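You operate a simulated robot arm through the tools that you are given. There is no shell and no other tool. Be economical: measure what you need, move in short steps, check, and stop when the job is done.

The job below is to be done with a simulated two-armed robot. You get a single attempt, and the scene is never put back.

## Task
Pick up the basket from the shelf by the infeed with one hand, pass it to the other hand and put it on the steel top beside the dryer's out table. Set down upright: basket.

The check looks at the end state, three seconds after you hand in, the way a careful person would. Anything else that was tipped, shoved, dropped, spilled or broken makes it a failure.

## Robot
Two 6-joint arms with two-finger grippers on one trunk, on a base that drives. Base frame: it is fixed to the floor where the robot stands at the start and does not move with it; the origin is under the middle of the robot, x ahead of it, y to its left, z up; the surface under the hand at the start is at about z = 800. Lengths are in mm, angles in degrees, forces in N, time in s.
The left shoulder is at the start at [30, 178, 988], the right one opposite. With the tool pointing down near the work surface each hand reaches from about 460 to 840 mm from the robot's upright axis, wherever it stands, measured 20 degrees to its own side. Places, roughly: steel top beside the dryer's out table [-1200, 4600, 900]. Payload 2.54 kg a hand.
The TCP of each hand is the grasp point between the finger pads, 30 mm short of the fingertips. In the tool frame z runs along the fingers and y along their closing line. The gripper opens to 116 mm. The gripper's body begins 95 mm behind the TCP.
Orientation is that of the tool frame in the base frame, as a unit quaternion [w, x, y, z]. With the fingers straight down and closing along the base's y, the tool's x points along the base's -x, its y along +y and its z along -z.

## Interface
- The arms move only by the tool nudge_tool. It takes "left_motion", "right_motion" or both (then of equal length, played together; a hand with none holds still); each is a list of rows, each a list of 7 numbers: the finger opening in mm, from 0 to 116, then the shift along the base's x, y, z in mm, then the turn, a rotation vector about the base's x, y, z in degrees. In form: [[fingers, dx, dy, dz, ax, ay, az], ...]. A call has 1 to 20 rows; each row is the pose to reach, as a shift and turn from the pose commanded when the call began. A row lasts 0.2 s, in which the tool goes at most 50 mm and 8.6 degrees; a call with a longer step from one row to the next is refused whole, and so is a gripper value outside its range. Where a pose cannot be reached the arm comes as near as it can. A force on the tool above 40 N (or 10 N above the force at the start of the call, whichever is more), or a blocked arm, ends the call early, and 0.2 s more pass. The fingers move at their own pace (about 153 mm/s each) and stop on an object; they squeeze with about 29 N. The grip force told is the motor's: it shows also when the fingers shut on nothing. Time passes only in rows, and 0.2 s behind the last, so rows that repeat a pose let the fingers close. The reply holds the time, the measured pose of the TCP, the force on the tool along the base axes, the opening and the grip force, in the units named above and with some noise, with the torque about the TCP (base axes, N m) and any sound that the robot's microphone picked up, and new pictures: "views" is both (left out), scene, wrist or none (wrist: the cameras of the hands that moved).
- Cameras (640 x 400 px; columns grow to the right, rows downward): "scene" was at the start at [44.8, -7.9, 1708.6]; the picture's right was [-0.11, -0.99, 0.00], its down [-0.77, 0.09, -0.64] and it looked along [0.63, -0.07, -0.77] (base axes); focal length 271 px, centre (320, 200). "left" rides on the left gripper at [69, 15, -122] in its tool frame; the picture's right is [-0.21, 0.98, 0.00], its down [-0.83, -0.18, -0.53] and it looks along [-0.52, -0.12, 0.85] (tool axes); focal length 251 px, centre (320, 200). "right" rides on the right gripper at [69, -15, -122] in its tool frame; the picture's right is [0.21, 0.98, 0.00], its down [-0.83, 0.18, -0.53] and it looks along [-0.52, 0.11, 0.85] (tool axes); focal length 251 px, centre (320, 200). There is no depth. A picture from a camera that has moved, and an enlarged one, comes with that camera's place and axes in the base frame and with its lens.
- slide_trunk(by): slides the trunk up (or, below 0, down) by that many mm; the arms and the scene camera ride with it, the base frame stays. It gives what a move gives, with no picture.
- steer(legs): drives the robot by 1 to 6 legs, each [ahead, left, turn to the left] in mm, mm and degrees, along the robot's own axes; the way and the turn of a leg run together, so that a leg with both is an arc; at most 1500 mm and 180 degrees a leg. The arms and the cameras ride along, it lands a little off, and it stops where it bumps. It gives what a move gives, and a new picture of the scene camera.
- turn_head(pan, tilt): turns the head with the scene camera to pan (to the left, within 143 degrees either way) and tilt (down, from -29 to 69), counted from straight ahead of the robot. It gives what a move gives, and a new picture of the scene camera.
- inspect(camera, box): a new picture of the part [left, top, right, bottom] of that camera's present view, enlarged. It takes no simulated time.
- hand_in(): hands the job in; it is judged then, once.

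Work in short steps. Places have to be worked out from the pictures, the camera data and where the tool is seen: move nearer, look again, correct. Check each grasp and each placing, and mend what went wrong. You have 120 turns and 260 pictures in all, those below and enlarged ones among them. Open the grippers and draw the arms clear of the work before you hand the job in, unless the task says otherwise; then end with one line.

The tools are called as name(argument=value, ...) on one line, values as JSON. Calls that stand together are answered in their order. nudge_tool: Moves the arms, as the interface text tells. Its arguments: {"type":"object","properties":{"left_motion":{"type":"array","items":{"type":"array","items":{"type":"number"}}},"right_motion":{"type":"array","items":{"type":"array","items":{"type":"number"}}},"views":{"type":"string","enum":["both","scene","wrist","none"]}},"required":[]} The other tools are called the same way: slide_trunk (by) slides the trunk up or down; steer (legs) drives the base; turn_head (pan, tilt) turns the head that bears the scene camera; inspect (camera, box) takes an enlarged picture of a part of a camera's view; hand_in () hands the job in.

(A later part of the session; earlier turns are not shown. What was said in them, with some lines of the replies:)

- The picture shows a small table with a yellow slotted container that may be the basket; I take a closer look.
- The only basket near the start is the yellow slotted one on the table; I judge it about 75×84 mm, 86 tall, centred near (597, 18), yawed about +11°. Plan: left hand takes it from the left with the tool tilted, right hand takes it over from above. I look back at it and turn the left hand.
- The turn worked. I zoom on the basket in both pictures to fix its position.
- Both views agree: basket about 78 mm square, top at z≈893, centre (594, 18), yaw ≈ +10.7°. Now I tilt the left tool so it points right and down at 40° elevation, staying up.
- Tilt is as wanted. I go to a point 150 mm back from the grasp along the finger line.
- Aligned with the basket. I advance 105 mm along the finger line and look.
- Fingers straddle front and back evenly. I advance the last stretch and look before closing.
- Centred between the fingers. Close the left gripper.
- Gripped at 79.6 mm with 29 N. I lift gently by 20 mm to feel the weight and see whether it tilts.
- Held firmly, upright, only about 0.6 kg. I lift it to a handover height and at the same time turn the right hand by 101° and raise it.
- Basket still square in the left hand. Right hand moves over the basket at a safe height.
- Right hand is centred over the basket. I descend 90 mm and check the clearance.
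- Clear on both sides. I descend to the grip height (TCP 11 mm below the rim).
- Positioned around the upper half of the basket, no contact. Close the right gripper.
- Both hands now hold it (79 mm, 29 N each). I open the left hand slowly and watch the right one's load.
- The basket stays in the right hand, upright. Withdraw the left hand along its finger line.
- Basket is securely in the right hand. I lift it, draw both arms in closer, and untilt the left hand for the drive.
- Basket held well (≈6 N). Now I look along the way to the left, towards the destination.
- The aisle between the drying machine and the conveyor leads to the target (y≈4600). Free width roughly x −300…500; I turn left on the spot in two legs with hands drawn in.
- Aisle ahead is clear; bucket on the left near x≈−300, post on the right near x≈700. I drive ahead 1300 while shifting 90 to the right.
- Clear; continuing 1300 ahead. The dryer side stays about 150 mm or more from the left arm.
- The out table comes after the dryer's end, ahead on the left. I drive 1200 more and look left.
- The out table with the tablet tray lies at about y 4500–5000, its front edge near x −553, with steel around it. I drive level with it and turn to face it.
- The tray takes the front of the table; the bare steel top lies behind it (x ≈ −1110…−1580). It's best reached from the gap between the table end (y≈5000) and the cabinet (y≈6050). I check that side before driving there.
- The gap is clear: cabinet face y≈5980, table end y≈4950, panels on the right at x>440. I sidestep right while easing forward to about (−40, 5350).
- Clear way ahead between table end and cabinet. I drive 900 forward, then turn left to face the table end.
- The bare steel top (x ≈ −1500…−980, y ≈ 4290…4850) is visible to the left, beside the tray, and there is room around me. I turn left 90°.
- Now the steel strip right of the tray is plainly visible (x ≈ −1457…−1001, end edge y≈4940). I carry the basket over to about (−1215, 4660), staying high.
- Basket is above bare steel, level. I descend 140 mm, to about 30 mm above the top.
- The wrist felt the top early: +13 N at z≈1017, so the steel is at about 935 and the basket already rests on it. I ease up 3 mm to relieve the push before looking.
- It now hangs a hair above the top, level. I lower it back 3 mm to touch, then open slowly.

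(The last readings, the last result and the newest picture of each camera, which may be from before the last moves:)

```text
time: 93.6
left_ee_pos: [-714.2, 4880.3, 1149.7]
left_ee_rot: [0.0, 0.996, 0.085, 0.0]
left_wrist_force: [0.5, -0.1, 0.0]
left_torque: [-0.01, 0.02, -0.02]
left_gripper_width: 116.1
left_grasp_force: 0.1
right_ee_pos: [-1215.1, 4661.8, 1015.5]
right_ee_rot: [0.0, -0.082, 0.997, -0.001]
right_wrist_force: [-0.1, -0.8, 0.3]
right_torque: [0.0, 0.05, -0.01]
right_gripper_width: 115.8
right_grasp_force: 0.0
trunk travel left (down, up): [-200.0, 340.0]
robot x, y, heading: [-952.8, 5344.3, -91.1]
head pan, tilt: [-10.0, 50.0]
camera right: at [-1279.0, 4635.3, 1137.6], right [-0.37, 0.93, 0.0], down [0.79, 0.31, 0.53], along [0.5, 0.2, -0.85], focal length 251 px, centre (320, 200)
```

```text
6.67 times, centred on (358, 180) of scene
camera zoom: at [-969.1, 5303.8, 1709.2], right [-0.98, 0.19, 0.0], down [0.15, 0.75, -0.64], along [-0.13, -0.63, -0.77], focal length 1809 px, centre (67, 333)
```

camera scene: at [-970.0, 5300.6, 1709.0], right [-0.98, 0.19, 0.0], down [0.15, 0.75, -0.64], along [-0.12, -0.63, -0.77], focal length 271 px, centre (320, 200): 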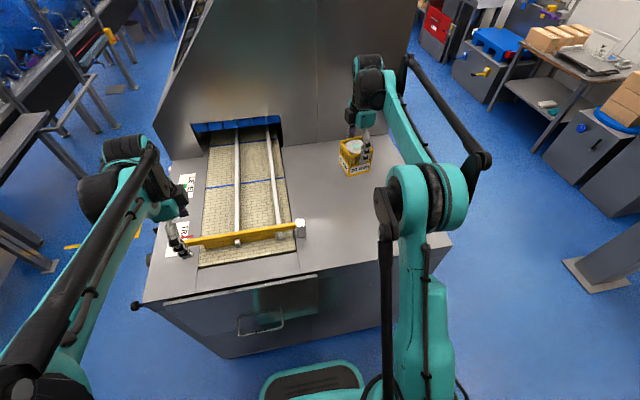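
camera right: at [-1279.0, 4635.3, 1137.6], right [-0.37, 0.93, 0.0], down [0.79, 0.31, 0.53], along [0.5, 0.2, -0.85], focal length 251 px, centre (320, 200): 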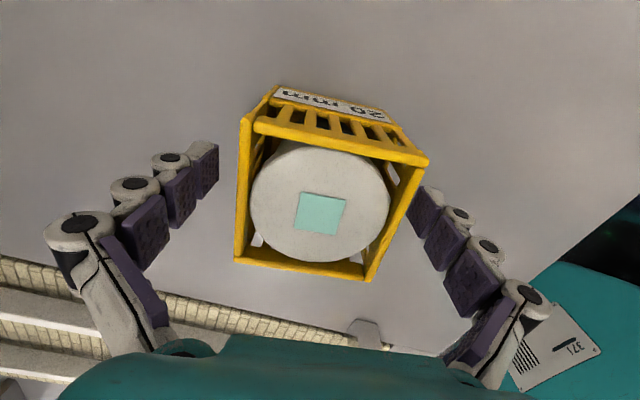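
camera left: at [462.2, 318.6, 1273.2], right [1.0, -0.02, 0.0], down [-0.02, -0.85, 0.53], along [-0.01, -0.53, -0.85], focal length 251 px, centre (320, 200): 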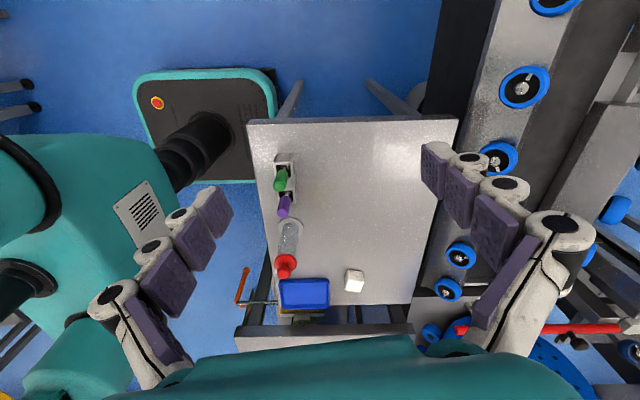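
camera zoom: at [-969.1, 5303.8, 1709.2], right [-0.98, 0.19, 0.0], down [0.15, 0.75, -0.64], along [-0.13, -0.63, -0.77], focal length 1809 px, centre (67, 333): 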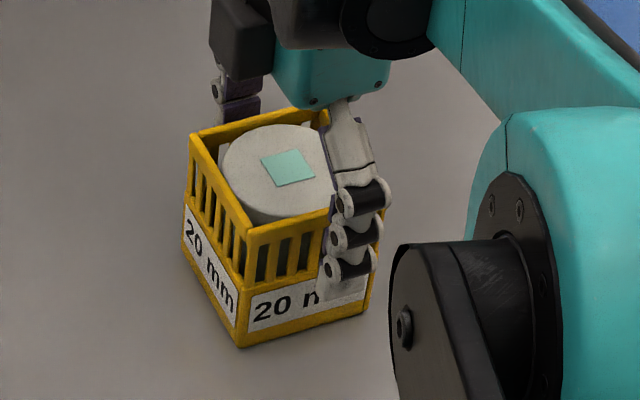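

Released and standing upright. I lift the right hand straight up, slowly first.

nudge_tool(right_motion=[[116, 0, 2, 10, 0, 0, 0], [116, 0, 2, 25, 0, 0, 0], [116, 0, 2, 50, 0, 0, 0], [116, 0, 2, 85, 0, 0, 0], [116, 0, 2, 130, 0, 0, 0], [116, 0, 2, 170, 0, 0, 0], [116, 15, 40, 170, 0, 0, 0], [116, 30, 85, 170, 0, 0, 0], [116, 45, 130, 170, 0, 0, 0], [116, 60, 175, 170, 0, 0, 0], [116, 75, 220, 170, 0, 0, 0]], views="both")

inspect(camera="scene", box=[290, 120, 418, 200])

```text
time: 96.0
left_ee_pos: [-714.1, 4882.5, 1150.6]
left_ee_rot: [0.0, 0.996, 0.086, 0.0]
left_wrist_force: [0.3, 0.4, 1.1]
left_torque: [-0.07, 0.0, 0.0]
left_gripper_width: 115.9
left_grasp_force: 0.1
right_ee_pos: [-1140.6, 4882.7, 1187.1]
right_ee_rot: [0.0, -0.082, 0.997, 0.0]
right_wrist_force: [-0.3, 1.0, 0.3]
right_torque: [-0.03, 0.03, -0.04]
right_gripper_width: 115.8
right_grasp_force: 0.0
trunk travel left (down, up): [-200.0, 340.0]
robot x, y, heading: [-951.8, 5346.6, -91.3]
head pan, tilt: [-10.0, 50.0]
camera scene: at [-968.7, 5306.4, 1709.3], right [-0.98, 0.19, 0.0], down [0.15, 0.75, -0.64], along [-0.13, -0.63, -0.77], focal length 271 px, centre (320, 200)
camera right: at [-1204.1, 4857.1, 1308.8], right [-0.37, 0.93, 0.0], down [0.79, 0.32, 0.53], along [0.5, 0.2, -0.85], focal length 251 px, centre (320, 200)
```

scene: 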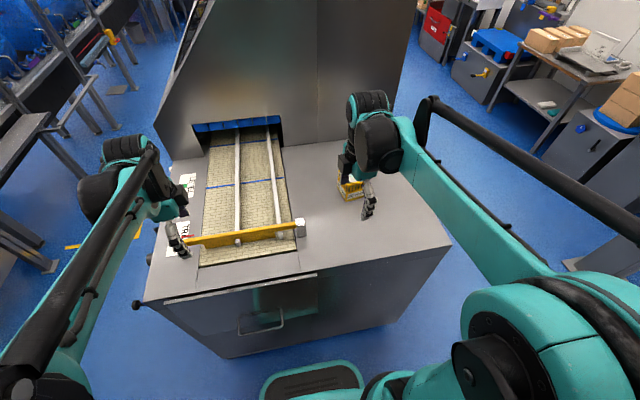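
right: 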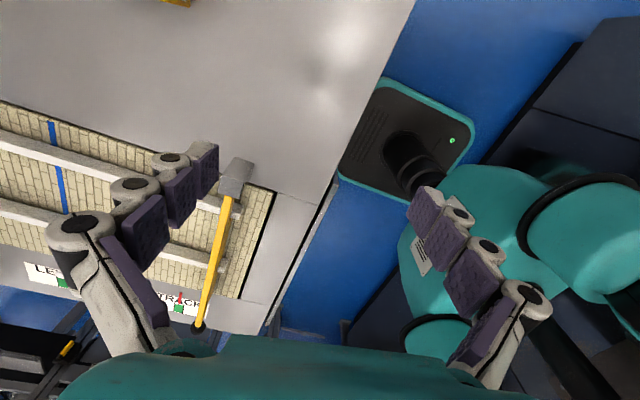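

```text
5.00 times, centred on (354, 160) of scene
camera zoom: at [-968.7, 5306.4, 1709.3], right [-0.98, 0.19, 0.0], down [0.15, 0.75, -0.64], along [-0.13, -0.63, -0.77], focal length 1357 px, centre (150, 400)
```

zoom: 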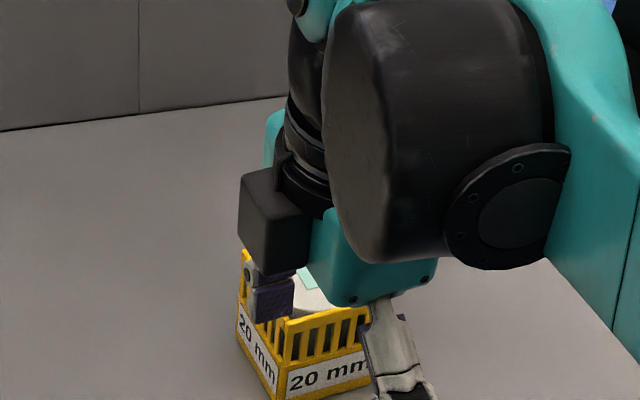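

The basket stands upright on the steel; hands are empty. I back off 100 mm for clearance and a final look.

steer(legs=[[-100, 0, 0]])

turn_head(pan=15, tilt=45)

inspect(camera="scene", box=[340, 90, 500, 190])

```text
time: 97.2
left_ee_pos: [-712.5, 4982.3, 1150.0]
left_ee_rot: [0.0, 0.996, 0.086, 0.0]
left_wrist_force: [-0.3, 0.1, 1.2]
left_torque: [-0.05, 0.0, 0.0]
left_gripper_width: 115.8
left_grasp_force: 0.1
right_ee_pos: [-1138.6, 4980.3, 1187.8]
right_ee_rot: [0.001, -0.083, 0.997, 0.0]
right_wrist_force: [-0.1, 0.8, 1.3]
right_torque: [-0.01, 0.01, 0.01]
right_gripper_width: 115.9
right_grasp_force: 0.1
trunk travel left (down, up): [-200.0, 340.0]
robot x, y, heading: [-949.8, 5446.6, -91.1]
head pan, tilt: [-10.0, 50.0]
camera scene: at [-966.9, 5405.7, 1709.2], right [-0.98, 0.19, 0.0], down [0.15, 0.75, -0.64], along [-0.12, -0.63, -0.77], focal length 271 px, centre (320, 200)
```

scene: 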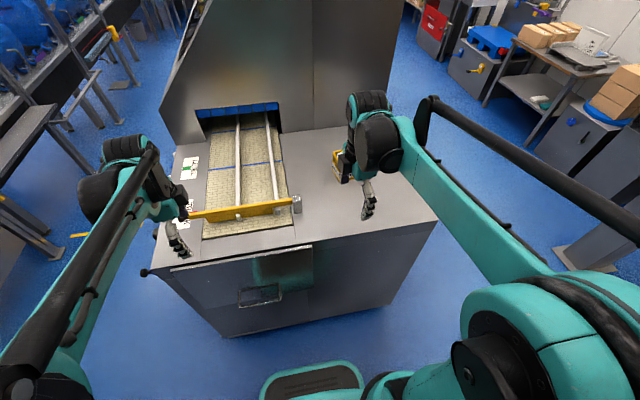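

```text
time: 98.1
left_ee_pos: [-712.4, 4982.1, 1149.7]
left_ee_rot: [0.001, 0.996, 0.085, 0.0]
left_wrist_force: [-0.4, -0.1, 0.3]
left_torque: [0.0, -0.01, -0.01]
left_gripper_width: 116.1
left_grasp_force: 0.0
right_ee_pos: [-1139.1, 4980.5, 1186.4]
right_ee_rot: [0.0, -0.083, 0.997, -0.001]
right_wrist_force: [0.5, 0.4, 0.2]
right_torque: [-0.01, 0.02, 0.01]
right_gripper_width: 115.8
right_grasp_force: 0.1
trunk travel left (down, up): [-200.0, 340.0]
robot x, y, heading: [-950.4, 5451.3, -91.2]
head pan, tilt: [15.0, 45.0]
camera scene: at [-932.6, 5401.0, 1716.1], right [-0.97, -0.24, 0.0], down [-0.17, 0.69, -0.71], along [0.17, -0.69, -0.71], focal length 271 px, centre (320, 200)
```

scene: 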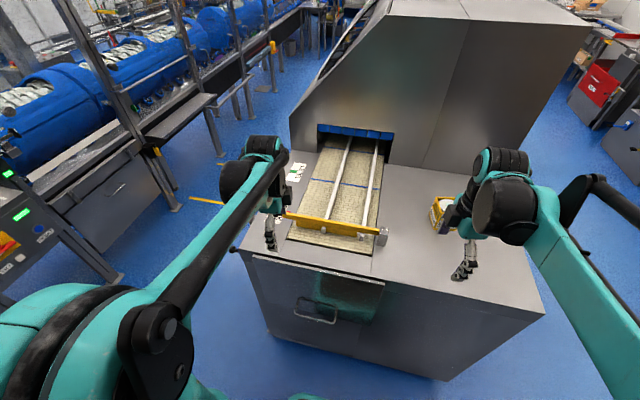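

```text
4.00 times, centred on (420, 140) of scene
camera zoom: at [-932.6, 5401.0, 1716.1], right [-0.97, -0.24, 0.0], down [-0.17, 0.69, -0.71], along [0.17, -0.69, -0.71], focal length 1086 px, centre (-80, 440)
```

zoom: 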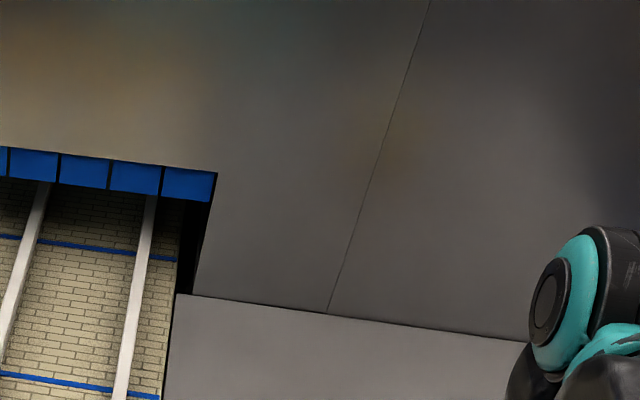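

The basket stands upright on the steel top beside the tray, both grippers are open and the arms are clear; I hand in.

hand_in()

```text
The job is handed in.
```

The basket went from the left hand to the right in the air and now stands upright on the steel top beside the dryer's out table. Both grippers are open and drawn clear.
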